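You operate a simulated robot arm through the tools that you are given. There is no shell and no other tool. Be economical: measure what you need, move in short steps, check, and stop when the job is done.

You are at the controls of a simulated two-armed robot. One attempt, no reset.

Task
Pick up the grey handheld from the beige table with one hand, pass it to the other hand and put it on the repair bench.

Only the result counts: the job must be done as asked and must still hold three seconds after the hand-in. Knocking over, shifting, dropping, spilling or breaking anything else fails it.

Robot
Two 7-joint arms with two-finger parallel grippers on one trunk, on a base that drives. Base frame: it is fixed to the floor where the robot stands at the start and does not move with it; the origin is under the middle of the robot, x ahead of it, y to its left, z up. Lengths are in cm, angles in rad, forces in N, time in s.
The left shoulder is at the start at [7, 13.3, 112.6], the right one opposite. With the tool pointing down near the work surface each hand reaches from about 10 to 64 cm from the robot's upright axis, wherever it stands, measured 20 degrees to its own side. Places, roughly: repair bench [-140, -220, 80]. Payload 1.57 kg a hand.
Tool frame (each hand has its own): the origin (TCP) lies between the finger pads and is the grasp point; the fingertips stand 3 cm ahead of it; z points along the fingers, y is the line along which they close. The gripper opens to 8 cm. The fingers are 1.7 cm wide and 1.2 cm thick; the gripper's body (4 by 8.2 cm) begins 8 cm behind the TCP.
Orientation is that of the tool frame in the base frame, as [roll, pitch, yaw] about the fixed x, y, z axes, in that order (R = Rz(yaw) Ry(pitch) Rx(roll)). With the fingers straight down and closing along the base's y, the tool's x points along the base's -x, its y along +y and its z along -z.

Tools
- The arms move only by the tool move_arm. It takes "left_targets", "right_targets" or both (then of equal length, played together; a hand with none holds still); each is a list of rows, each a list of 7 numbers: the finger opening in m, from 0 to 0.08, then the shift along the base's x, y, z in m, then the turn, a rotation vector about the base's x, y, z in rad. In form: [[fingers, x, y, z, wx, wy, wz], ...]. A call has 1 to 10 rows; each row shifts and turns the commanded pose from where the row before left it. A row lasts 0.2 s, in which the tool goes at most 5 cm and 0.15 rad; a call with a longer step from one row to the next is refused whole, and so is a gripper value outside its range. A pose out of reach is approached as far as the arm can. The call stops where the force on the tool passes 40 N (or 10 N more than at its start, if that is more) or the arm is blocked; 0.2 s more then pass. Each finger travels about 15.3 cm/s and halts on what it meets, pressing with about 43 N; the grip force reading is that of the motor and also rises with nothing between the fingers. The clock runs only during rows and for 0.2 s after the last one: add rows that do not move to give the fingers time. It gives the time, the measured TCP pose, the force on the tool (base axes), the opening and the grip force at its end, in the units of the frame above (readings bear some noise), with the torque about the TCP (base axes, N m) and any sound that the robot's microphone picked up, and new pictures: "pictures" is both (left out), scene, wrist or none (wrist: the cameras of the hands that moved).
- Cameras (640 x 400 px; columns grow to the right, rows downward): "scene" is now at [12.85, -2.81, 134.45]; the picture's right is [-0.34, -0.94, 0.00], its down [-0.62, 0.23, -0.75] and it looks along [0.71, -0.26, -0.66] (base axes); focal length 292 px, centre (320, 200). "left" rides on the left gripper at [7.2, 0.7, -12.2] in its tool frame; the picture's right is [-0.09, 1.00, 0.00], its down [-0.84, -0.08, -0.54] and it looks along [-0.54, -0.05, 0.84] (tool axes); focal length 238 px, centre (320, 200). "right" rides on the right gripper at [7.2, -0.7, -12.2] in its tool frame; the picture's right is [0.09, 1.00, 0.00], its down [-0.84, 0.08, -0.54] and it looks along [-0.54, 0.05, 0.84] (tool axes); focal length 238 px, centre (320, 200).
- slide_trunk(by): slides the trunk up (or, below 0, down) by that many cm; the arms and the scene camera ride with it, the base frame stays. It gives what a move gives, with no picture.
- base_move(legs): drives the robot by 1 to 6 legs, each [ahead, left, turn to the left] in cm, cm and rad, along the robot's own axes; the way and the turn of a leg run together, so that a leg with both is an arc; at most 150 cm and 3.142 rad a leg. The arms and the cameras ride along, it lands a little off, and it stops where it bumps. It gives what a move gives, and a new picture of the scene camera.
- turn_head(pan, tilt): turns the head with the scene camera to pan (to the left, within 1.501 rad either way) and tilt (down, from -0.506 to 1.204), counted from straight ahead of the robot. It gives what a move gives, and a new picture of the scene camera.
- locate(camera, pixels): for up to 12 pixels [column, row] of the newest picture of that camera ("zoom" is the newest enlarged one), the place [x, y, z] in the base frame of the surface seen there, good to about 0.2 cm. No time passes.
- inspect(camera, box): a new picture of the part [left, top, right, bottom] of that camera's present view, enlarged. No time passes.
- sign_off(): hands the job in; it is judged then, once.

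Work in short steps. Measure before you move; look again where a grasp or a placing could have gone wrong, and mend it. You have 80 turns and 260 pictures in all, those below and enlarged ones among them. Open the grippers and draw the arms clear of the work before you hand the job in, unless the task says otherwise; then end with one line.

The tools are called after "Call:" by a JSON object that holds its "fn" and its "kwargs". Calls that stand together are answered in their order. move_arm: Moves the arms, as the interface text tells. Its arguments: {"type":"object","properties":{"left_targets":{"type":"array","items":{"type":"array","items":{"type":"number"}}},"right_targets":{"type":"array","items":{"type":"array","items":{"type":"number"}}},"pictures":{"type":"string","enum":["both","scene","wrist","none"]}},"required":[]} The other tools are called the same way: slide_trunk (by) slides the trunk up or down; base_move (legs) drives the base; turn_head (pan, tilt) turns the head that bears the scene camera; locate (camera, pixels) gives the place of the surface under pixels of a picture; inspect (camera, box) takes an enlarged picture of a part of a camera's view; sign_off () hands the job in.

At the start:

```text
t: 0.0
left_eef_pos: [44.91, 2.61, 113.05]
left_orientation: [-3.141, 0.0, 3.141]
left_ft_force: [-0.1, -0.6, 0.4]
left_wrist_torque: [0.01, -0.02, 0.03]
left_opening: 8.02
left_grip_force: 0.0
right_eef_pos: [34.75, -27.47, 112.2]
right_orientation: [3.141, 0.0, -3.141]
right_ft_force: [0.2, -0.8, -0.7]
right_wrist_torque: [0.03, 0.02, 0.0]
right_opening: 8.0
right_grip_force: 0.0
trunk travel left (down, up): [-70.0, 24.0]
robot x, y, heading: [0.0, 0.17, 0.001]
head pan, tilt: [-0.349, 0.721]
```

scene: 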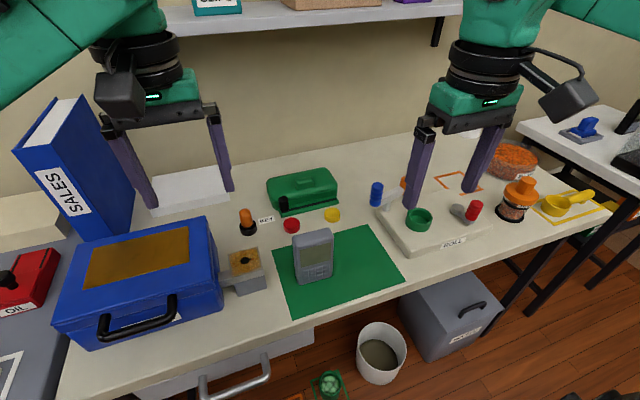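
right: 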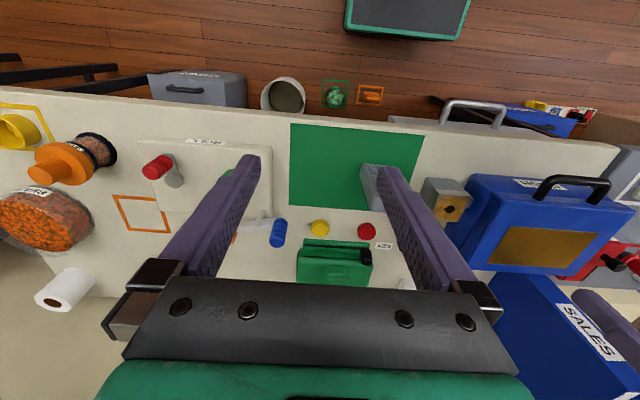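
left: 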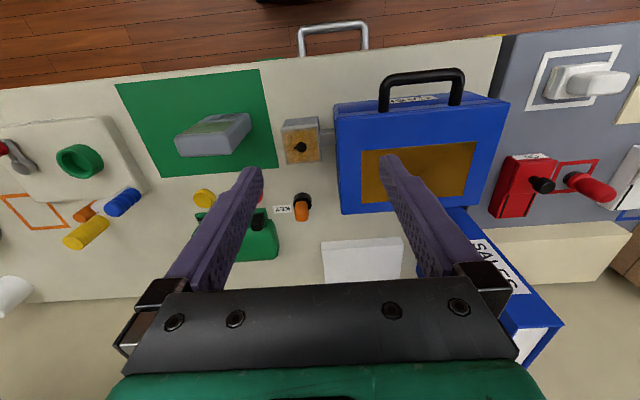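

The grey handheld stands on the green mat near scene pixel (313,256). I enlarge it and measure its corners.

Call:
{"fn": "inspect", "kwargs": {"camera": "scene", "box": [220, 160, 420, 320]}}

Call:
{"fn": "locate", "kwargs": {"camera": "scene", "pixels": [[294, 236], [330, 230], [299, 282], [332, 276], [313, 234], [314, 260], [380, 270], [290, 295], [244, 262], [262, 285]]}}

Call:
{"fn": "inspect", "kwargs": {"camera": "left", "box": [110, 60, 310, 200]}}

```text
2.50 times, centred on (320, 240) of scene
```

zoom: 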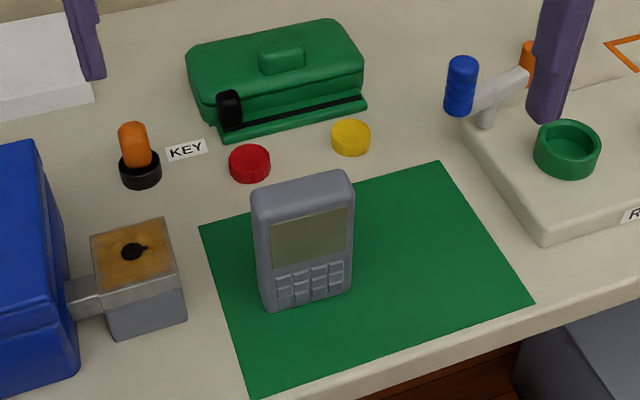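

```text
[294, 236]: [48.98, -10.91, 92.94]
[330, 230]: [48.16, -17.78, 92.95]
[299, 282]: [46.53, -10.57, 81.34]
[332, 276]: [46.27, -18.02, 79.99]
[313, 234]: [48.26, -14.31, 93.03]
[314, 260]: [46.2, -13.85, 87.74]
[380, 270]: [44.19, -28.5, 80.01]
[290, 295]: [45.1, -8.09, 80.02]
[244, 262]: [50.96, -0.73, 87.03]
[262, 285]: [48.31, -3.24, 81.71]
```

```text
2.86 times, centred on (210, 130) of left
```

zoom: 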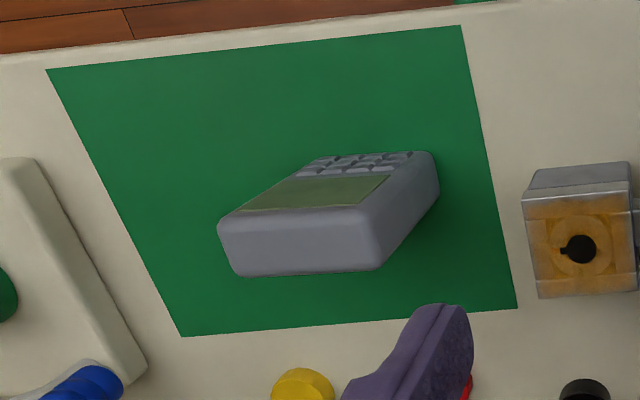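

The handheld stands upright, about 13 cm tall, its screen facing the robot. I measure its top face for centre and yaw, and look toward the repair bench (right-behind) for a first impression.

Call:
{"fn": "locate", "kwargs": {"camera": "zoom", "pixels": [[232, 225], [350, 214], [246, 268], [374, 262], [300, 240], [420, 200], [395, 225], [225, 240], [376, 240], [300, 212], [300, 268]]}}

Call:
{"fn": "turn_head", "kwargs": {"pan": -1.5, "tilt": 0.3}}

```text
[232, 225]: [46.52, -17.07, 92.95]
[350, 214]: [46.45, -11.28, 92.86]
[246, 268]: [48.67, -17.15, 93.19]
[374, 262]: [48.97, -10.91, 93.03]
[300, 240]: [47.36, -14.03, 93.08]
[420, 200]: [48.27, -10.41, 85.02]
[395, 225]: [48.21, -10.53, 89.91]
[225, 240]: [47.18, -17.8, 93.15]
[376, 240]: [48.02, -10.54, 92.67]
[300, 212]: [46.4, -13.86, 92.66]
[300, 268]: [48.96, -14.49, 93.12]
```

```text
t: 1.4
left_eef_pos: [44.85, 2.77, 113.05]
left_orientation: [-3.141, -0.001, 3.141]
left_ft_force: [-0.1, -0.2, -0.1]
left_wrist_torque: [0.04, 0.0, 0.05]
left_opening: 7.98
left_grip_force: 0.1
right_eef_pos: [34.71, -27.51, 112.21]
right_orientation: [3.141, 0.001, -3.141]
right_ft_force: [-0.5, 0.1, -0.2]
right_wrist_torque: [0.02, -0.03, 0.01]
right_opening: 8.01
right_grip_force: 0.1
trunk travel left (down, up): [-70.0, 24.0]
robot x, y, heading: [0.07, -0.16, 0.005]
head pan, tilt: [-1.499, 0.3]
```

scene: 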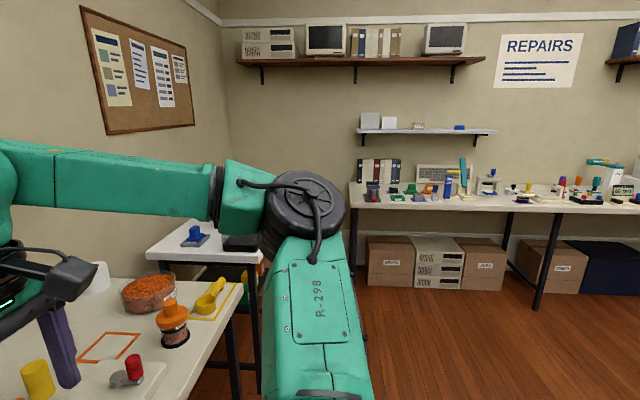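

The device centre is about (47.8, -14.1), top at 93.1, thickness ~3.3 cm along x. I turn the right hand 90° so it closes along x and bring it above to the right.

Call:
{"fn": "move_arm", "kwargs": {"right_targets": [[0.08, 0.013, 0.006, -0.003, 0, 0, 0.15], [0.08, 0.013, 0.006, -0.003, 0, 0, 0.15], [0.08, 0.013, 0.006, -0.003, 0, 0, 0.15], [0.08, 0.013, 0.006, -0.003, 0, 0, 0.15], [0.08, 0.013, 0.006, -0.003, 0, 0, 0.15], [0.08, 0.013, 0.006, -0.003, 0, 0, 0.15], [0.08, 0.013, 0.006, -0.003, 0, 0, 0.15], [0.08, 0.013, 0.006, -0.003, 0, 0, 0.15], [0.08, 0.013, 0.006, -0.003, 0, 0, 0.15], [0.08, 0.013, 0.006, -0.003, 0, 0, 0.15]], "pictures": "none"}}

Call:
{"fn": "move_arm", "kwargs": {"right_targets": [[0.08, 0, 0, 0, 0, 0, 0.071], [0.08, 0, 0, -0.015, 0.125, 0, 0], [0.08, 0, 0, -0.015, 0.125, 0, 0], [0.08, 0, 0, -0.015, 0.125, 0, 0], [0.08, 0, 0, -0.015, 0.125, 0, 0], [0.08, 0, 0, 0, 0, 0, 0]], "pictures": "none"}}

Call:
{"fn": "turn_head", "kwargs": {"pan": -0.3, "tilt": 0.72}}

Call:
{"fn": "inspect", "kwargs": {"camera": "right", "box": [0, 0, 640, 400]}}

```text
t: 3.6
left_eef_pos: [44.68, 2.72, 113.14]
left_orientation: [3.141, 0.001, 3.141]
left_ft_force: [-0.2, 0.0, 0.8]
left_wrist_torque: [0.02, 0.0, -0.01]
left_opening: 7.99
left_grip_force: 0.0
right_eef_pos: [22.18, -4.0, 108.6]
right_orientation: [-3.138, 0.002, -1.647]
right_ft_force: [-0.2, -0.6, -0.7]
right_wrist_torque: [-0.01, -0.02, -0.03]
right_opening: 8.0
right_grip_force: 0.0
right hand out of reach, approached as far as the arm can: row 3, 4, 5, 6, 7, 8, 9, 10
trunk travel left (down, up): [-70.0, 24.0]
robot x, y, heading: [0.3, 0.17, -0.0]
head pan, tilt: [-1.499, 0.3]
```

```text
t: 5.0
left_eef_pos: [44.89, 2.67, 113.04]
left_orientation: [-3.141, 0.0, 3.141]
left_ft_force: [-1.1, -0.5, -0.3]
left_wrist_torque: [-0.02, -0.01, -0.03]
left_opening: 8.01
left_grip_force: 0.2
right_eef_pos: [17.45, 1.34, 103.68]
right_orientation: [-3.14, 0.499, -1.573]
right_ft_force: [10.1, -2.5, -0.9]
right_wrist_torque: [0.28, 0.58, 0.52]
right_opening: 7.12
right_grip_force: 0.1
right hand out of reach, approached as far as the arm can: row 1, 2, 3, 4, 5
trunk travel left (down, up): [-70.0, 24.0]
robot x, y, heading: [-0.04, -0.24, 0.004]
head pan, tilt: [-1.499, 0.3]
```

```text
t: 6.4
left_eef_pos: [44.96, 2.66, 113.13]
left_orientation: [-3.141, 0.0, -3.141]
left_ft_force: [0.4, -0.7, 0.0]
left_wrist_torque: [-0.01, -0.03, -0.01]
left_opening: 8.05
left_grip_force: 0.0
right_eef_pos: [17.41, 1.25, 103.62]
right_orientation: [3.142, 0.498, -1.573]
right_ft_force: [9.3, -0.8, -0.7]
right_wrist_torque: [0.07, 0.55, 0.37]
right_opening: 7.14
right_grip_force: 0.0
trunk travel left (down, up): [-70.0, 24.0]
robot x, y, heading: [0.08, -0.04, -0.001]
head pan, tilt: [-0.3, 0.721]
```

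scene: 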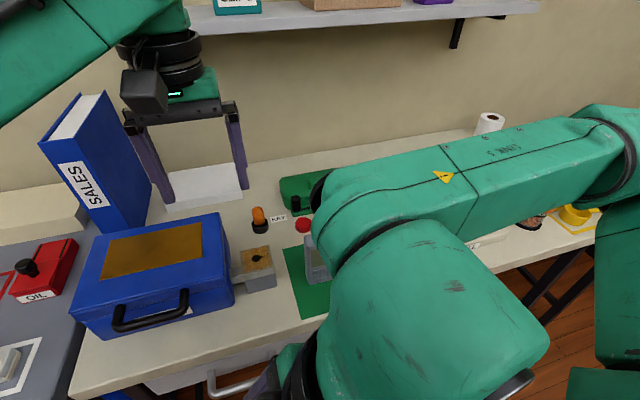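

```text
1.00 times, centred on (320, 200) of right
```

zoom: 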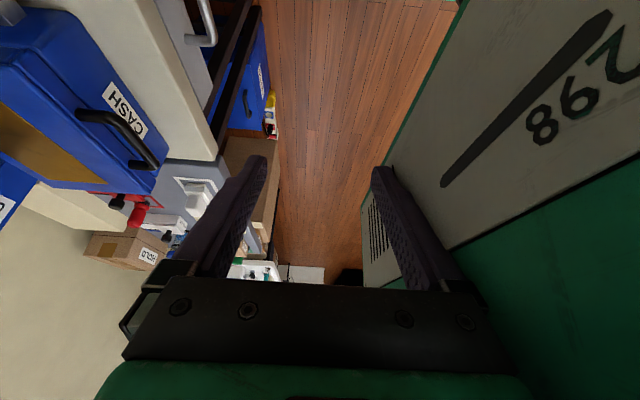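

The right wrist ran into its limit with that turning direction and folded toward the trunk. I undo it with reversed steps, checking as I go.

Call:
{"fn": "move_arm", "kwargs": {"right_targets": [[0.08, 0, 0, 0.015, -0.125, 0, 0], [0.08, 0, 0, 0.015, -0.125, 0, 0], [0.08, 0, 0, 0.015, -0.125, 0, 0], [0.08, 0, 0, 0.015, -0.125, 0, 0], [0.08, 0, 0, 0, 0, 0, -0.071], [0.08, 0, 0, 0, 0, 0, -0.15], [0.08, 0, 0, 0, 0, 0, -0.15]], "pictures": "scene"}}

```text
t: 8.0
left_eef_pos: [44.76, 2.71, 113.06]
left_orientation: [-3.141, 0.0, -3.141]
left_ft_force: [0.3, 0.1, -0.2]
left_wrist_torque: [-0.02, 0.0, 0.0]
left_opening: 8.0
left_grip_force: 0.1
right_eef_pos: [18.85, -4.22, 110.56]
right_orientation: [3.141, -0.001, -1.944]
right_ft_force: [-0.4, -0.5, 0.8]
right_wrist_torque: [0.03, 0.01, 0.01]
right_opening: 8.02
right_grip_force: 0.0
right hand out of reach, approached as far as the arm can: row 3, 4
trunk travel left (down, up): [-70.0, 24.0]
robot x, y, heading: [0.11, 0.0, -0.001]
head pan, tilt: [-0.3, 0.721]
```

scene: 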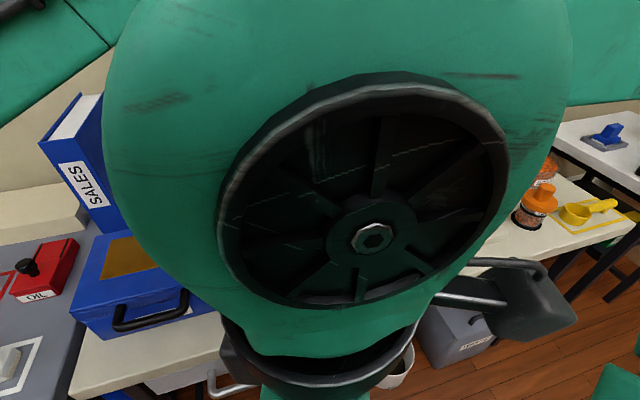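

It's free again, at yaw -1.94. I continue back toward the starting pose.

Call:
{"fn": "move_arm", "kwargs": {"right_targets": [[0.08, 0.01, -0.025, 0.004, 0, 0, -0.15], [0.08, 0.01, -0.025, 0.004, 0, 0, -0.15], [0.08, 0.01, -0.025, 0.004, 0, 0, -0.15], [0.08, 0.015, -0.025, 0.004, 0, 0, -0.15], [0.08, 0.02, -0.025, 0, 0, 0, -0.15], [0.08, 0.03, -0.025, 0, 0, 0, -0.15], [0.08, 0.03, -0.025, 0, 0, 0, -0.15], [0.08, 0.03, -0.025, 0, 0, 0, -0.148]], "pictures": "scene"}}

```text
t: 9.8
left_eef_pos: [45.06, 2.57, 113.01]
left_orientation: [-3.141, -0.003, -3.142]
left_ft_force: [-0.6, -0.3, 0.3]
left_wrist_torque: [-0.05, 0.01, 0.04]
left_opening: 8.0
left_grip_force: 0.1
right_eef_pos: [34.38, -24.45, 111.85]
right_orientation: [-3.14, 0.0, 3.14]
right_ft_force: [-0.3, -0.2, 0.4]
right_wrist_torque: [0.02, 0.0, 0.01]
right_opening: 8.0
right_grip_force: 0.0
trunk travel left (down, up): [-70.0, 24.0]
robot x, y, heading: [-0.06, -0.08, -0.002]
head pan, tilt: [-0.3, 0.721]
```

scene: 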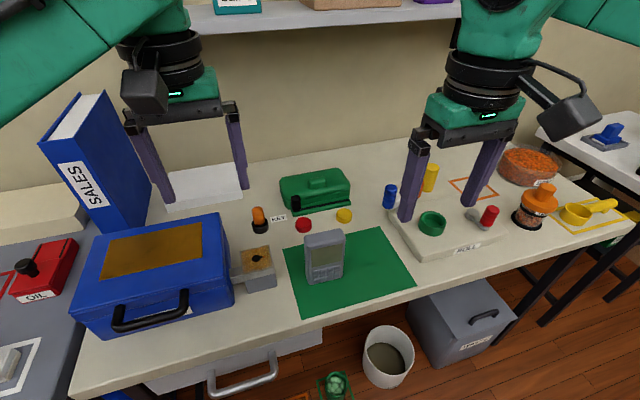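

Everything is as before. I now turn the right hand the other way (−90°) in place.

Call:
{"fn": "move_arm", "kwargs": {"right_targets": [[0.08, 0, 0, 0, 0, 0, -0.15], [0.08, 0, 0, 0, 0, 0, -0.15], [0.08, 0, 0, 0, 0, 0, -0.15], [0.08, 0, 0, 0, 0, 0, -0.15], [0.08, 0, 0, 0, 0, 0, -0.15]], "pictures": "none"}}

```text
t: 11.0
left_eef_pos: [44.86, 2.63, 113.07]
left_orientation: [-3.141, 0.0, 3.14]
left_ft_force: [-0.1, 1.3, 0.4]
left_wrist_torque: [0.03, -0.04, 0.0]
left_opening: 8.01
left_grip_force: 0.0
right_eef_pos: [34.1, -24.32, 112.05]
right_orientation: [-3.141, 0.001, 2.391]
right_ft_force: [-0.5, 0.2, 0.1]
right_wrist_torque: [0.0, -0.03, 0.03]
right_opening: 8.02
right_grip_force: 0.0
trunk travel left (down, up): [-70.0, 24.0]
robot x, y, heading: [0.1, -0.0, 0.005]
head pan, tilt: [-0.3, 0.721]
```

That direction works. I finish the turn in place.

Call:
{"fn": "move_arm", "kwargs": {"right_targets": [[0.08, 0, 0, 0, 0, 0, -0.15], [0.08, 0, 0, 0, 0, 0, -0.15], [0.08, 0, 0, 0, 0, 0, -0.15], [0.08, 0, 0, 0, 0, 0, -0.15], [0.08, 0, 0, 0, 0, 0, -0.15], [0.08, 0, 0, 0, 0, 0, -0.071]], "pictures": "none"}}

```text
t: 12.4
left_eef_pos: [44.9, 2.66, 113.05]
left_orientation: [3.141, 0.0, 3.141]
left_ft_force: [-0.3, -0.3, 0.8]
left_wrist_torque: [0.02, 0.02, 0.01]
left_opening: 7.98
left_grip_force: 0.1
right_eef_pos: [34.25, -24.13, 112.17]
right_orientation: [3.141, 0.0, 1.57]
right_ft_force: [-0.3, 0.0, 0.9]
right_wrist_torque: [-0.02, 0.03, 0.0]
right_opening: 7.99
right_grip_force: 0.0
trunk travel left (down, up): [-70.0, 24.0]
robot x, y, heading: [0.23, 0.03, 0.005]
head pan, tilt: [-0.3, 0.721]
```

Now I tilt the hand 0.8 rad so the fingers point down-left, and move it forward to line up with the device.

Call:
{"fn": "move_arm", "kwargs": {"right_targets": [[0.08, 0.0225, 0, 0, 0.134, 0, 0], [0.08, 0.0225, 0, 0, 0.134, 0, 0], [0.08, 0.0225, 0, 0, 0.133, 0, 0], [0.08, 0.0225, 0, -0.02, 0.133, 0, 0], [0.08, 0.0225, 0, -0.03, 0.133, 0, 0], [0.08, 0.0225, 0.005, -0.03, 0.133, 0, 0]]}}

```text
t: 13.8
left_eef_pos: [45.09, 2.46, 113.06]
left_orientation: [-3.141, -0.001, 3.14]
left_ft_force: [0.2, -0.7, -0.7]
left_wrist_torque: [0.02, 0.05, 0.01]
left_opening: 7.98
left_grip_force: 0.0
right_eef_pos: [47.97, -23.84, 104.05]
right_orientation: [3.14, -0.8, 1.574]
right_ft_force: [0.0, -1.2, -1.4]
right_wrist_torque: [0.02, -0.02, 0.02]
right_opening: 8.0
right_grip_force: 0.0
trunk travel left (down, up): [-70.0, 24.0]
robot x, y, heading: [0.02, -0.44, -0.003]
head pan, tilt: [-0.3, 0.721]
```

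scene: 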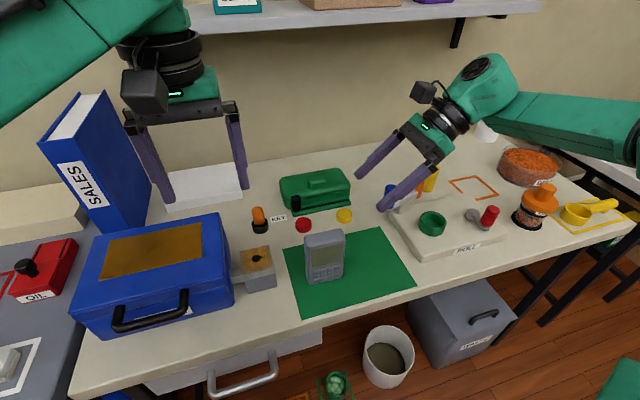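
right: 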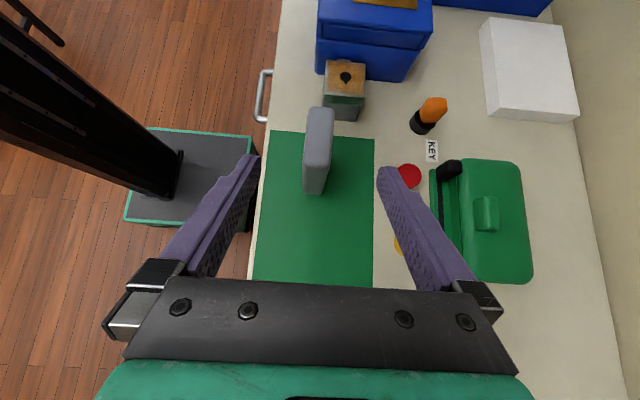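

The device lies nicely between the fingers in the wrist view (around (318,150)). I check its x extent from here.

Call:
{"fn": "locate", "kwargs": {"camera": "right", "pixels": [[310, 125], [320, 130], [331, 125], [306, 180], [315, 182], [325, 180], [312, 160], [318, 112]]}}

```text
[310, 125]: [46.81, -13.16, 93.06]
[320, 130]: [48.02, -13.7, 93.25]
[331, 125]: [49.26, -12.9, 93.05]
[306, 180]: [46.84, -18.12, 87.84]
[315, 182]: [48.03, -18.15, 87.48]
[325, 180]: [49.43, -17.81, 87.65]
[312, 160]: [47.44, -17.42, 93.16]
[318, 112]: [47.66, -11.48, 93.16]
```

Centre x ≈ 47.95, matching the hand. I lower onto the approach line and advance diagonally over the upper right corner.

Call:
{"fn": "move_arm", "kwargs": {"right_targets": [[0.08, 0, 0.001, -0.026, 0, 0, 0], [0.08, 0, 0.001, -0.026, 0, 0, 0], [0.08, 0, 0.018, -0.0175, 0, 0, 0], [0.08, 0, 0.018, -0.0175, 0, 0, 0], [0.08, 0, 0.018, -0.0175, 0, 0, 0], [0.08, 0, 0.018, -0.0175, 0, 0, 0], [0.08, 0, 0.014, -0.0135, 0, 0, 0], [0.08, 0, 0, 0, 0, 0, 0]]}}

```text
t: 15.6
left_eef_pos: [44.85, 2.67, 113.07]
left_orientation: [-3.141, 0.001, -3.141]
left_ft_force: [0.0, -0.8, -0.2]
left_wrist_torque: [-0.01, 0.02, 0.03]
left_opening: 8.02
left_grip_force: 0.0
right_eef_pos: [47.68, -14.99, 90.62]
right_orientation: [3.14, -0.799, 1.573]
right_ft_force: [0.0, -0.2, -1.0]
right_wrist_torque: [-0.02, -0.03, -0.03]
right_opening: 8.01
right_grip_force: 0.1
trunk travel left (down, up): [-70.0, 24.0]
robot x, y, heading: [0.17, 0.05, 0.004]
head pan, tilt: [-0.3, 0.721]
```

scene: 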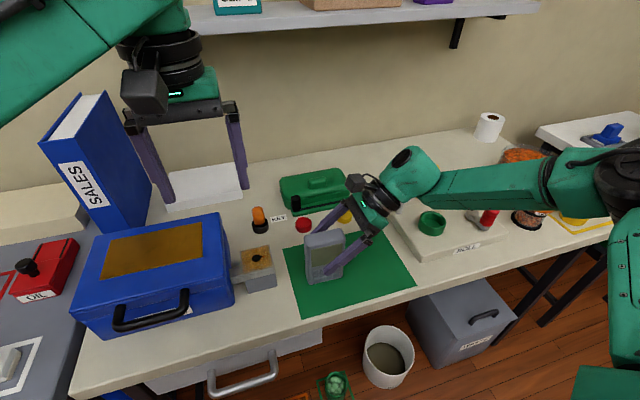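
right: 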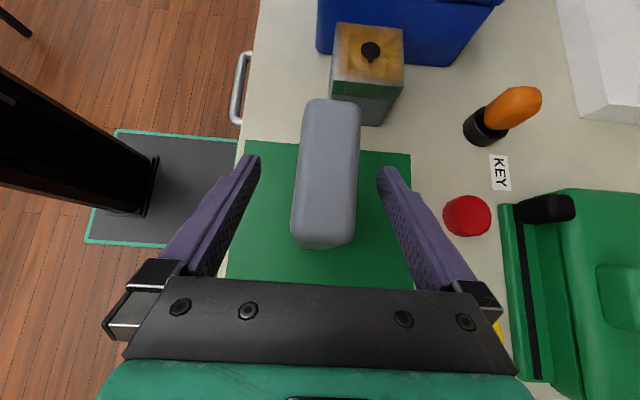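

The fingers straddle the top. I close them.

Call:
{"fn": "move_arm", "kwargs": {"right_targets": [[0.05, 0, 0, 0, 0, 0, 0], [0.02, 0, 0, 0, 0, 0, 0], [0.0, 0, 0, 0, 0, 0, 0], [0.0, 0, 0, 0, 0, 0, 0]]}}

```text
t: 16.6
left_eef_pos: [44.97, 2.7, 113.03]
left_orientation: [-3.141, 0.001, 3.141]
left_ft_force: [-0.5, -0.3, 0.2]
left_wrist_torque: [-0.01, -0.01, 0.01]
left_opening: 8.01
left_grip_force: 0.1
right_eef_pos: [47.77, -14.9, 90.51]
right_orientation: [3.141, -0.799, 1.573]
right_ft_force: [0.0, 0.5, 0.1]
right_wrist_torque: [-0.04, 0.02, -0.05]
right_opening: 3.18
right_grip_force: 40.0
trunk travel left (down, up): [-70.0, 24.0]
robot x, y, heading: [-0.03, -0.41, -0.005]
head pan, tilt: [-0.3, 0.721]
```

scene: 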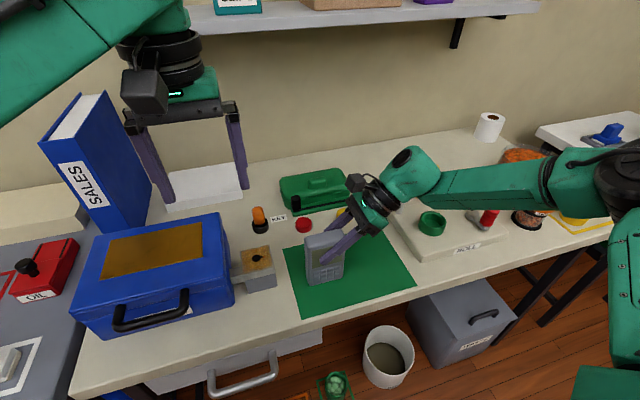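
right: 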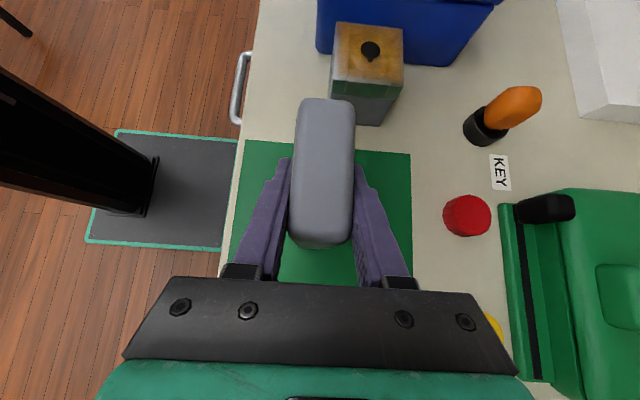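

Gripped at 3.18 cm. I lift straight up 14 cm and then draw it slightly back.

Call:
{"fn": "move_arm", "kwargs": {"right_targets": [[0, 0, 0, 0.01, 0, 0, 0], [0, 0, 0, 0.02, 0, 0, 0], [0, 0, 0, 0.022, 0, 0, 0], [0, 0, 0, 0.022, 0, 0, 0], [0, 0, 0, 0.022, 0, 0, 0], [0, 0, 0, 0.022, 0, 0, 0], [0, -0.02, 0, 0.022, 0, 0, 0], [0, -0.025, 0, 0, 0, 0, 0], [0, -0.025, 0, 0, 0, 0, 0]], "pictures": "both"}}

Call:
{"fn": "move_arm", "kwargs": {"left_targets": [[0.08, 0, 0.012, 0, 0, 0, 0.15], [0.08, 0, 0.012, 0, 0, 0, 0.15], [0.08, 0, 0.012, 0, 0, 0, 0.15], [0.08, 0, 0.012, 0, 0, 0, 0.15], [0.08, 0, 0.012, 0, 0, 0, 0.15]], "pictures": "none"}}

```text
t: 18.6
left_eef_pos: [44.78, 2.65, 113.1]
left_orientation: [3.141, 0.0, 3.142]
left_ft_force: [0.2, 0.2, -0.7]
left_wrist_torque: [0.02, 0.01, 0.01]
left_opening: 7.99
left_grip_force: 0.0
right_eef_pos: [40.78, -15.21, 104.58]
right_orientation: [3.137, -0.798, 1.574]
right_ft_force: [-0.3, -0.4, -1.5]
right_wrist_torque: [-0.02, 0.01, -0.07]
right_opening: 3.17
right_grip_force: 40.3
trunk travel left (down, up): [-70.0, 24.0]
robot x, y, heading: [0.01, -0.05, -0.004]
head pan, tilt: [-0.3, 0.721]
```

scene: 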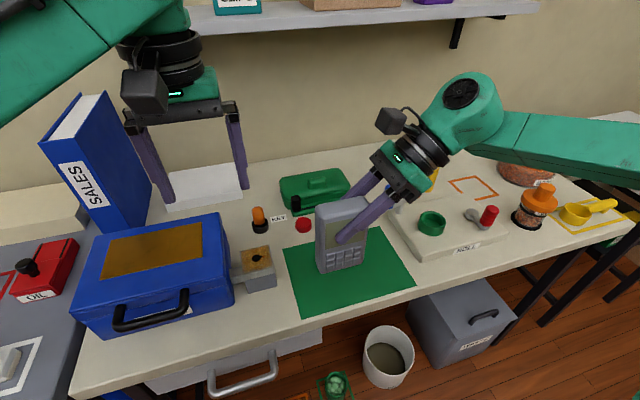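
right: 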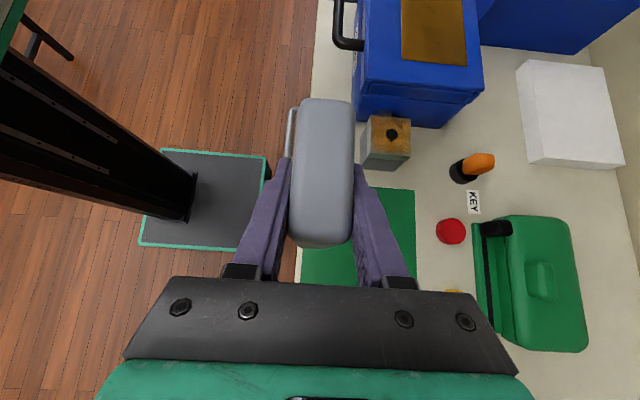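

```text
t: 19.8
left_eef_pos: [44.79, 8.84, 113.07]
left_orientation: [-3.141, 0.0, -2.39]
left_ft_force: [-0.3, 0.2, 0.1]
left_wrist_torque: [0.01, -0.01, 0.0]
left_opening: 8.0
left_grip_force: 0.0
right_eef_pos: [40.68, -15.07, 104.43]
right_orientation: [3.139, -0.798, 1.572]
right_ft_force: [0.7, 0.9, -2.7]
right_wrist_torque: [-0.05, -0.01, -0.01]
right_opening: 3.18
right_grip_force: 40.2
trunk travel left (down, up): [-70.0, 24.0]
robot x, y, heading: [-0.02, 0.1, -0.006]
head pan, tilt: [-0.3, 0.721]
```

Device held firmly. I finish the left hand's turn and tilt it 0.9 rad so its fingers point down-right toward the device's lower half.

Call:
{"fn": "move_arm", "kwargs": {"left_targets": [[0.08, 0, 0, 0, 0, 0, 0.15], [0.08, 0, 0, 0, 0, 0, 0.15], [0.08, 0, 0, 0, 0, 0, 0.15], [0.08, 0, 0, 0, 0, 0, 0.15], [0.08, 0, 0, 0, 0, 0, 0.15], [0.08, 0, 0, 0, 0, 0, 0.071]], "pictures": "none"}}

Call:
{"fn": "move_arm", "kwargs": {"left_targets": [[0.08, -0.007, 0, 0, -0.13, 0, 0], [0.08, -0.007, 0, 0, -0.13, 0, 0], [0.08, -0.007, 0, 0, -0.128, 0, 0], [0.08, -0.007, 0, 0, -0.128, 0, 0], [0.08, -0.007, 0, 0, -0.128, 0, 0], [0.08, -0.005, 0, 0, -0.128, 0, 0], [0.08, 0, 0, 0, -0.128, 0, 0]]}}

```text
t: 21.2
left_eef_pos: [44.91, 8.67, 113.06]
left_orientation: [3.14, 0.0, -1.569]
left_ft_force: [-0.6, -0.7, -0.4]
left_wrist_torque: [0.02, -0.02, 0.03]
left_opening: 7.99
left_grip_force: 0.0
right_eef_pos: [40.77, -15.11, 104.57]
right_orientation: [3.138, -0.799, 1.571]
right_ft_force: [-0.3, -0.1, -2.7]
right_wrist_torque: [-0.03, 0.01, 0.0]
right_opening: 3.15
right_grip_force: 40.6
trunk travel left (down, up): [-70.0, 24.0]
robot x, y, heading: [0.01, -0.29, 0.004]
head pan, tilt: [-0.3, 0.721]
```

```text
t: 22.8
left_eef_pos: [40.73, 8.59, 113.13]
left_orientation: [3.141, -0.902, -1.571]
left_ft_force: [0.5, 0.3, 0.2]
left_wrist_torque: [0.0, 0.02, 0.01]
left_opening: 8.0
left_grip_force: 0.2
right_eef_pos: [40.75, -15.19, 104.5]
right_orientation: [3.139, -0.798, 1.573]
right_ft_force: [0.2, 0.5, -1.1]
right_wrist_torque: [-0.01, -0.02, 0.01]
right_opening: 3.16
right_grip_force: 40.2
trunk travel left (down, up): [-70.0, 24.0]
robot x, y, heading: [-0.05, -0.3, -0.001]
head pan, tilt: [-0.3, 0.721]
```

scene: 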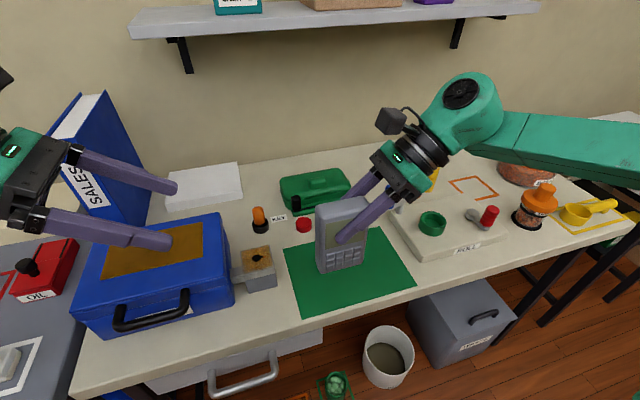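
left: 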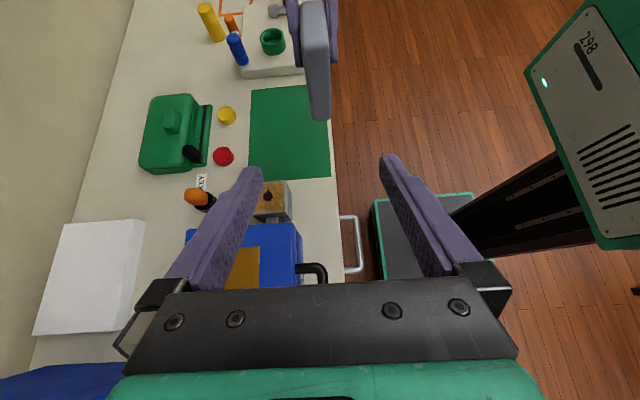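

Left hand is aligned toward the device. I measure the device's lower part before approaching.

Call:
{"fn": "locate", "kwargs": {"camera": "left", "pixels": [[312, 110], [327, 110], [320, 116], [308, 60], [327, 60], [318, 90], [304, 45]]}}

Call:
{"fn": "locate", "kwargs": {"camera": "scene", "pixels": [[321, 272], [320, 240], [340, 262], [362, 264], [318, 208], [343, 200], [365, 205]]}}

```text
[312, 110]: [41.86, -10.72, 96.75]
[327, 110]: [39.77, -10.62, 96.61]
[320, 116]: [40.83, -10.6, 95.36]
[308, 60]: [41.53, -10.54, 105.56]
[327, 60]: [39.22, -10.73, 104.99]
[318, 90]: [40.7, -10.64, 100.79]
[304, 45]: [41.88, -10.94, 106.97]
```

```text
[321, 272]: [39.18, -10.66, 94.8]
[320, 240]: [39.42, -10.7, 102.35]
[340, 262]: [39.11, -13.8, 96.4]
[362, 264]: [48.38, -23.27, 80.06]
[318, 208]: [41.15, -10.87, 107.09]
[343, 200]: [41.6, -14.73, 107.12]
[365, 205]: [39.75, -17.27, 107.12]
```

Device centre x ≈ 40.7, bottom ≈ 94. I move the left hand to 13 cm short of the grasp point and check.

Call:
{"fn": "move_arm", "kwargs": {"left_targets": [[0.08, 0, -0.028, -0.016, 0, 0, 0], [0.08, 0, -0.028, -0.016, 0, 0, 0], [0.08, 0, -0.028, -0.016, 0, 0, 0], [0.08, 0, -0.028, -0.016, 0, 0, 0], [0.08, 0, 0, 0, 0, 0, 0]], "pictures": "both"}}

```text
t: 24.0
left_eef_pos: [40.71, -2.49, 106.58]
left_orientation: [-3.139, -0.9, -1.57]
left_ft_force: [-0.2, 0.1, -0.1]
left_wrist_torque: [-0.01, 0.01, -0.03]
left_opening: 7.99
left_grip_force: 0.0
right_eef_pos: [40.82, -15.11, 104.46]
right_orientation: [3.139, -0.799, 1.574]
right_ft_force: [-0.4, 0.6, -1.6]
right_wrist_torque: [-0.05, 0.01, 0.0]
right_opening: 3.14
right_grip_force: 40.6
trunk travel left (down, up): [-70.0, 24.0]
robot x, y, heading: [-0.39, 0.03, 0.003]
head pan, tilt: [-0.3, 0.721]
```

scene: 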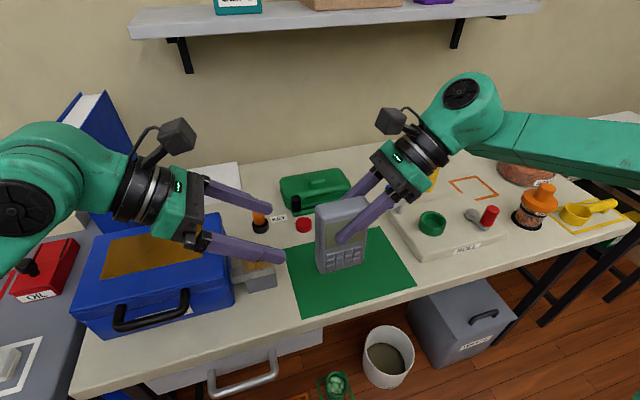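
left: 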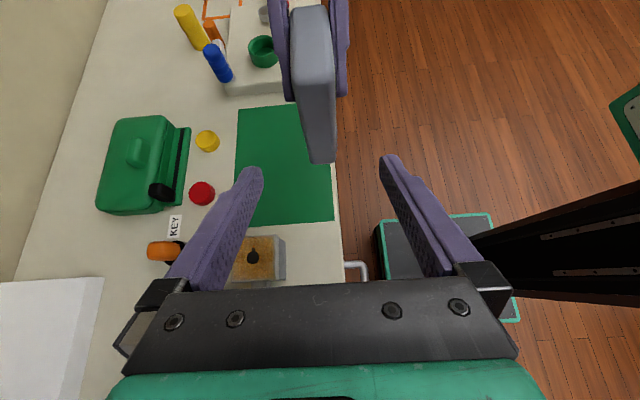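

Path is clear; cameras stay well apart. I advance to the grasp point.

Call:
{"fn": "move_arm", "kwargs": {"left_targets": [[0.08, 0, -0.0175, -0.0133, 0, 0, 0], [0.08, 0, -0.0175, -0.0133, 0, 0, 0], [0.08, 0, -0.0175, -0.0133, 0, 0, 0], [0.08, 0, -0.0175, -0.0133, 0, 0, 0], [0.08, 0, -0.0175, -0.0133, 0, 0, 0], [0.08, 0, -0.0175, -0.0133, 0, 0, 0], [0.08, 0, 0, 0, 0, 0, 0]], "pictures": "both"}}

```text
t: 25.6
left_eef_pos: [40.84, -13.05, 98.76]
left_orientation: [3.14, -0.901, -1.57]
left_ft_force: [-0.4, 0.6, -0.6]
left_wrist_torque: [-0.02, 0.01, 0.03]
left_opening: 8.02
left_grip_force: 0.0
right_eef_pos: [40.83, -15.1, 104.47]
right_orientation: [3.138, -0.799, 1.573]
right_ft_force: [0.1, 0.6, -1.5]
right_wrist_torque: [-0.02, -0.03, 0.02]
right_opening: 3.19
right_grip_force: 40.7
trunk travel left (down, up): [-70.0, 24.0]
robot x, y, heading: [0.04, -0.44, 0.0]
head pan, tilt: [-0.3, 0.721]
```

scene: 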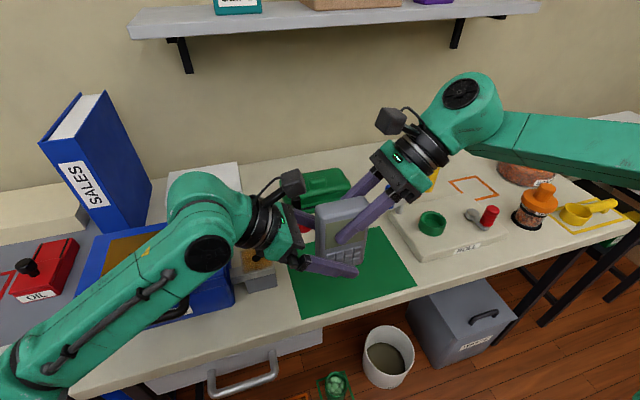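
left: 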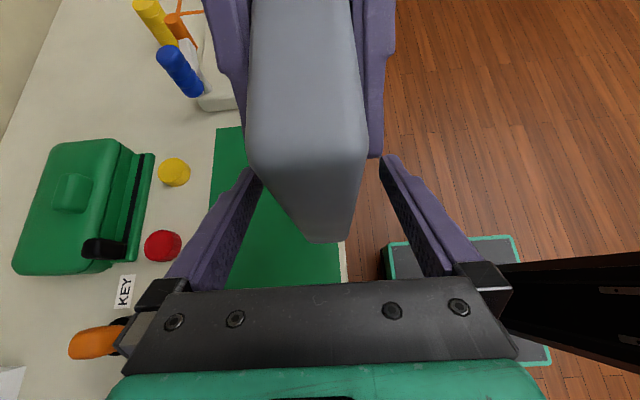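

The left fingers straddle the lower half. I close the left hand.

Call:
{"fn": "move_arm", "kwargs": {"left_targets": [[0.05, 0, 0, 0, 0, 0, 0], [0.03, 0, 0, 0, 0, 0, 0], [0.0, 0, 0, 0, 0, 0, 0], [0.0, 0, 0, 0, 0, 0, 0]], "pictures": "both"}}

```text
t: 26.6
left_eef_pos: [40.9, -13.1, 98.72]
left_orientation: [3.141, -0.9, -1.573]
left_ft_force: [-8.2, -0.3, 1.7]
left_wrist_torque: [0.12, -0.59, 0.39]
left_opening: 3.15
left_grip_force: 40.7
right_eef_pos: [40.78, -15.21, 104.45]
right_orientation: [3.137, -0.799, 1.573]
right_ft_force: [9.2, 1.4, -2.4]
right_wrist_torque: [-0.13, 0.07, -0.57]
right_opening: 3.17
right_grip_force: 40.0
trunk travel left (down, up): [-70.0, 24.0]
robot x, y, heading: [-0.29, 0.06, 0.001]
head pan, tilt: [-0.3, 0.721]
```

scene: 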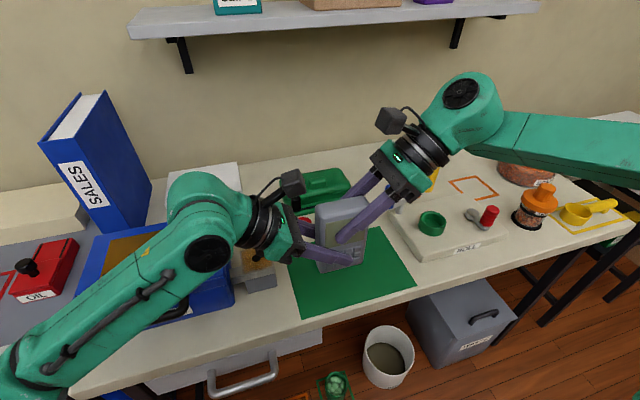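
left: 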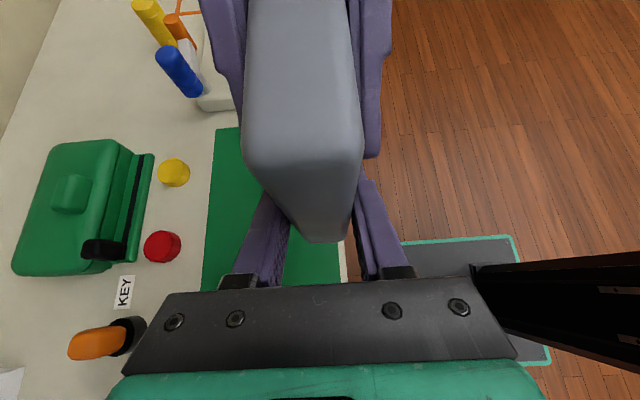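

Both hands grip (3.15 / 3.17). I open the right hand and draw it back along its own axis.

Call:
{"fn": "move_arm", "kwargs": {"right_targets": [[0.04, 0, 0, 0, 0, 0, 0], [0.06, 0, 0, 0, 0, 0, 0], [0.08, 0, 0, 0, 0, 0, 0], [0.08, 0, -0.02, 0.02, 0, 0, 0], [0.08, 0, -0.03, 0.03, 0, 0, 0], [0.08, 0, -0.03, 0.03, 0, 0, 0], [0.08, 0, -0.03, 0.03, 0, 0, 0]], "pictures": "both"}}

```text
t: 28.2
left_eef_pos: [40.92, -13.04, 98.74]
left_orientation: [3.141, -0.899, -1.57]
left_ft_force: [0.0, 0.3, -0.3]
left_wrist_torque: [0.04, 0.02, 0.02]
left_opening: 3.19
left_grip_force: 39.7
right_eef_pos: [40.72, -26.28, 115.76]
right_orientation: [3.139, -0.802, 1.574]
right_ft_force: [-0.3, -0.2, -0.8]
right_wrist_torque: [-0.02, 0.0, 0.01]
right_opening: 8.0
right_grip_force: 0.0
trunk travel left (down, up): [-70.0, 24.0]
robot x, y, heading: [0.35, -0.17, 0.001]
head pan, tilt: [-0.3, 0.721]
```

scene: 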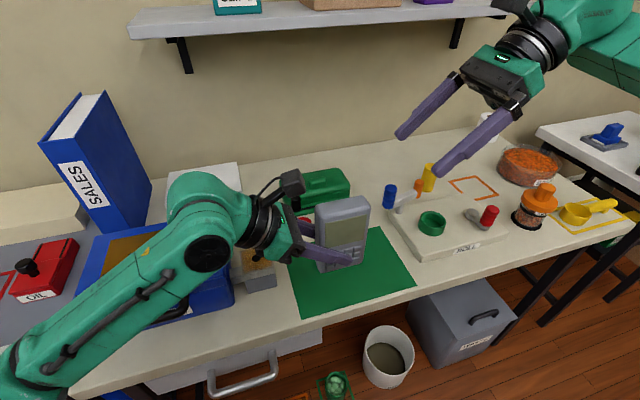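
right: 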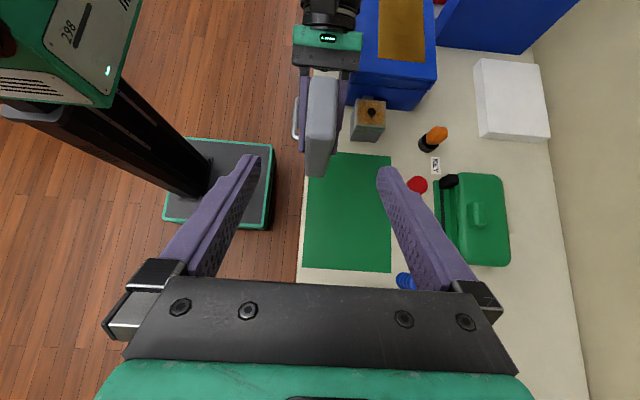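

The left hand alone holds the device (no slip). I raise it and draw both arms back toward the body for driving.

Call:
{"fn": "move_arm", "kwargs": {"left_targets": [[0, 0, 0, 0.02, 0, 0, 0], [0, 0, 0, 0.02, 0, 0, 0], [0, 0, 0, 0.02, 0, 0, 0], [0, 0, 0, 0.02, 0, 0, 0], [0, -0.02, 0.01, 0.02, 0, 0, 0], [0, -0.02, 0.01, 0.02, 0, 0, 0], [0, -0.02, 0.01, 0, 0, 0, 0], [0, -0.02, 0.01, 0, 0, 0, 0]], "right_targets": [[0.08, 0, 0, 0, -0.1, 0, 0], [0.08, 0, 0, 0, -0.1, 0, 0], [0.08, -0.01, 0, 0, -0.1, 0, 0], [0.08, -0.02, 0, 0, -0.1, 0, 0], [0.08, -0.02, 0, 0, -0.1, 0, 0], [0.08, -0.02, 0, 0, -0.1, 0, 0], [0.08, -0.02, 0, 0, -0.1, 0, 0], [0.08, -0.02, 0, 0, -0.1, 0, 0]], "pictures": "scene"}}

Call:
{"fn": "turn_head", "kwargs": {"pan": -1.5, "tilt": 0.6}}

Call:
{"fn": "turn_head", "kwargs": {"pan": 1.5, "tilt": 0.5}}

```text
t: 30.0
left_eef_pos: [35.07, -9.86, 108.55]
left_orientation: [-3.136, -0.903, -1.576]
left_ft_force: [0.1, -0.8, -1.2]
left_wrist_torque: [0.05, -0.02, 0.03]
left_opening: 3.19
left_grip_force: 40.5
left hand out of reach, approached as far as the arm can: row 7, 8
right_eef_pos: [29.54, -25.99, 115.67]
right_orientation: [3.139, 0.002, 1.572]
right_ft_force: [-0.2, -1.3, -0.5]
right_wrist_torque: [0.01, 0.0, -0.02]
right_opening: 7.99
right_grip_force: 0.0
trunk travel left (down, up): [-70.0, 24.0]
robot x, y, heading: [-0.2, 0.16, 0.002]
head pan, tilt: [-0.3, 0.721]
```

scene: 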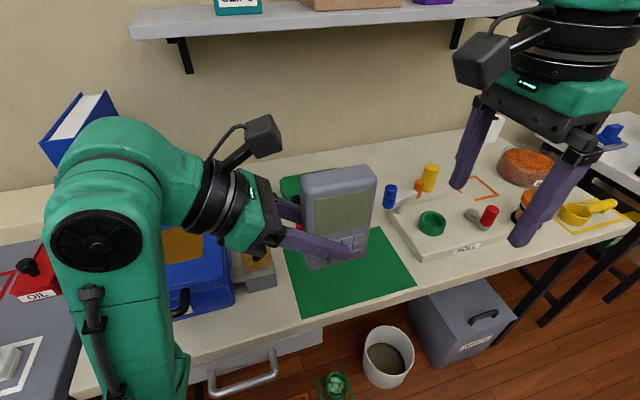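

```text
t: 31.4
left_eef_pos: [35.34, -9.93, 108.29]
left_orientation: [-3.137, -0.901, -1.574]
left_ft_force: [0.3, -0.6, -1.3]
left_wrist_torque: [0.03, 0.01, 0.0]
left_opening: 3.17
left_grip_force: 40.6
right_eef_pos: [29.76, -26.04, 115.68]
right_orientation: [-3.141, 0.0, 1.573]
right_ft_force: [-0.3, 0.0, -0.1]
right_wrist_torque: [0.0, -0.01, 0.0]
right_opening: 7.99
right_grip_force: 0.0
trunk travel left (down, up): [-70.0, 24.0]
robot x, y, heading: [-0.07, 0.18, 0.003]
head pan, tilt: [-1.499, 0.6]
```

scene: 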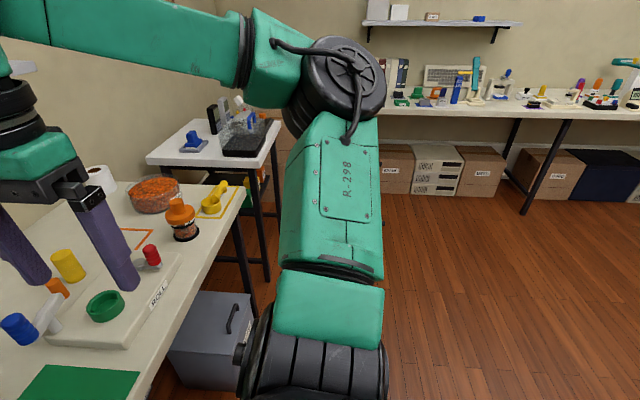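

```text
t: 34.0
left_eef_pos: [35.22, -9.93, 108.33]
left_orientation: [-3.138, -0.902, -1.576]
left_ft_force: [-0.3, -0.3, -2.6]
left_wrist_torque: [0.02, 0.0, 0.02]
left_opening: 3.16
left_grip_force: 40.1
right_eef_pos: [29.88, -26.08, 115.62]
right_orientation: [-3.141, -0.001, 1.574]
right_ft_force: [-0.6, 0.2, -0.4]
right_wrist_torque: [-0.03, -0.03, -0.02]
right_opening: 8.0
right_grip_force: 0.1
trunk travel left (down, up): [-70.0, 24.0]
robot x, y, heading: [-0.17, -0.04, -0.001]
head pan, tilt: [1.499, 0.499]
```

scene: 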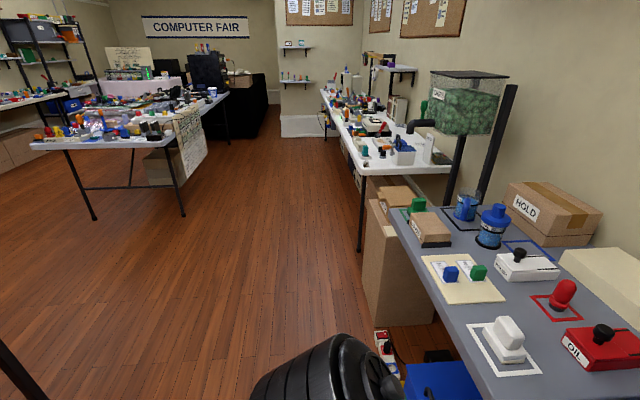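

The left hand can't retract beyond x≈35, so I back away 45 cm straight before turning, then look to the right toward the repair bench.

Call:
{"fn": "base_move", "kwargs": {"legs": [[-45, 0, 0]]}}

Call:
{"fn": "base_move", "kwargs": {"legs": [[0, 0, -1.4]]}}

Call:
{"fn": "turn_head", "kwargs": {"pan": -0.8, "tilt": 0.35}}

```text
t: 36.7
left_eef_pos: [-9.92, -9.98, 108.32]
left_orientation: [-3.14, -0.902, -1.579]
left_ft_force: [0.7, -0.6, -2.2]
left_wrist_torque: [0.02, -0.02, -0.02]
left_opening: 3.19
left_grip_force: 40.0
right_eef_pos: [-15.57, -26.11, 115.58]
right_orientation: [-3.14, 0.0, 1.569]
right_ft_force: [0.6, 0.0, 0.3]
right_wrist_torque: [-0.02, 0.0, 0.02]
right_opening: 7.98
right_grip_force: 0.0
trunk travel left (down, up): [-70.0, 24.0]
robot x, y, heading: [-45.16, 0.16, -0.003]
head pan, tilt: [1.499, 0.499]
```

scene: 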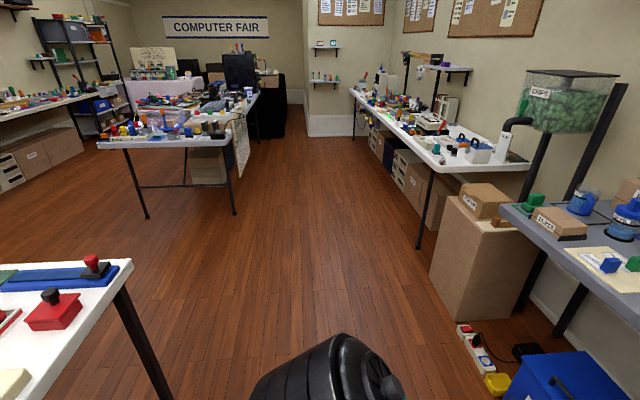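

```text
t: 40.5
left_eef_pos: [-47.61, -36.4, 108.42]
left_orientation: [-3.139, -0.902, -2.939]
left_ft_force: [0.7, -0.2, -2.3]
left_wrist_torque: [0.03, -0.03, -0.02]
left_opening: 3.17
left_grip_force: 41.0
right_eef_pos: [-64.46, -34.33, 115.63]
right_orientation: [-3.141, -0.002, 0.211]
right_ft_force: [0.1, -0.8, -0.1]
right_wrist_torque: [0.0, 0.01, -0.01]
right_opening: 7.98
right_grip_force: 0.0
trunk travel left (down, up): [-70.0, 24.0]
robot x, y, heading: [-45.01, -0.13, -1.363]
head pan, tilt: [1.499, 0.499]
```

scene: 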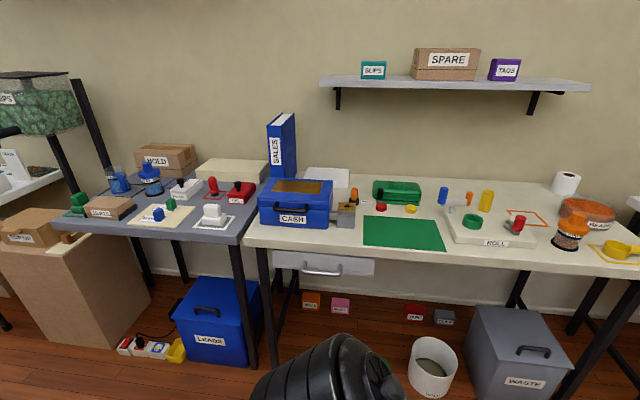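

```text
t: 42.6
left_eef_pos: [-47.57, -36.39, 108.34]
left_orientation: [-3.138, -0.901, -2.94]
left_ft_force: [0.1, 0.2, -3.4]
left_wrist_torque: [0.04, -0.03, -0.01]
left_opening: 3.17
left_grip_force: 40.3
right_eef_pos: [-64.49, -34.43, 115.57]
right_orientation: [3.142, 0.0, 0.209]
right_ft_force: [-0.3, 0.5, -0.5]
right_wrist_torque: [-0.01, 0.0, -0.06]
right_opening: 8.0
right_grip_force: 0.0
trunk travel left (down, up): [-70.0, 24.0]
robot x, y, heading: [-44.83, 0.16, -1.366]
head pan, tilt: [-0.799, 0.351]
```

scene: 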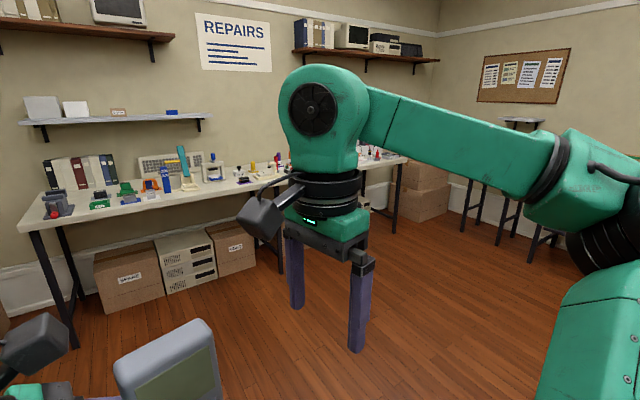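

The long bench under the "REPAIRS" poster is ahead-right. I measure its extents, and zoom on it.

Call:
{"fn": "locate", "kwargs": {"camera": "scene", "pixels": [[30, 228], [200, 205], [270, 188], [400, 158], [235, 40], [112, 190], [50, 212]]}}

Call:
{"fn": "inspect", "kwargs": {"camera": "scene", "box": [0, 90, 300, 280]}}

```text
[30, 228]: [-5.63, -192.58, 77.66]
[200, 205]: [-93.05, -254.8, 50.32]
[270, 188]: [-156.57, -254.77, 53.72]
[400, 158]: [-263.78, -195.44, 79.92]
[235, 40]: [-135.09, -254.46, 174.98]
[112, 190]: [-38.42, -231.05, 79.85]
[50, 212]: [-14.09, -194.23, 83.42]
```

```text
2.11 times, centred on (150, 185) of scene
```

zoom: 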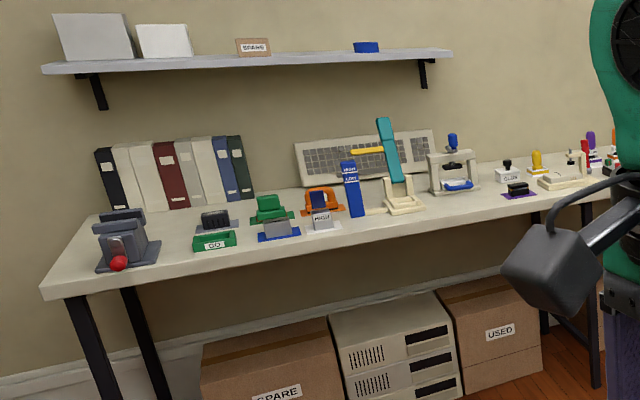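

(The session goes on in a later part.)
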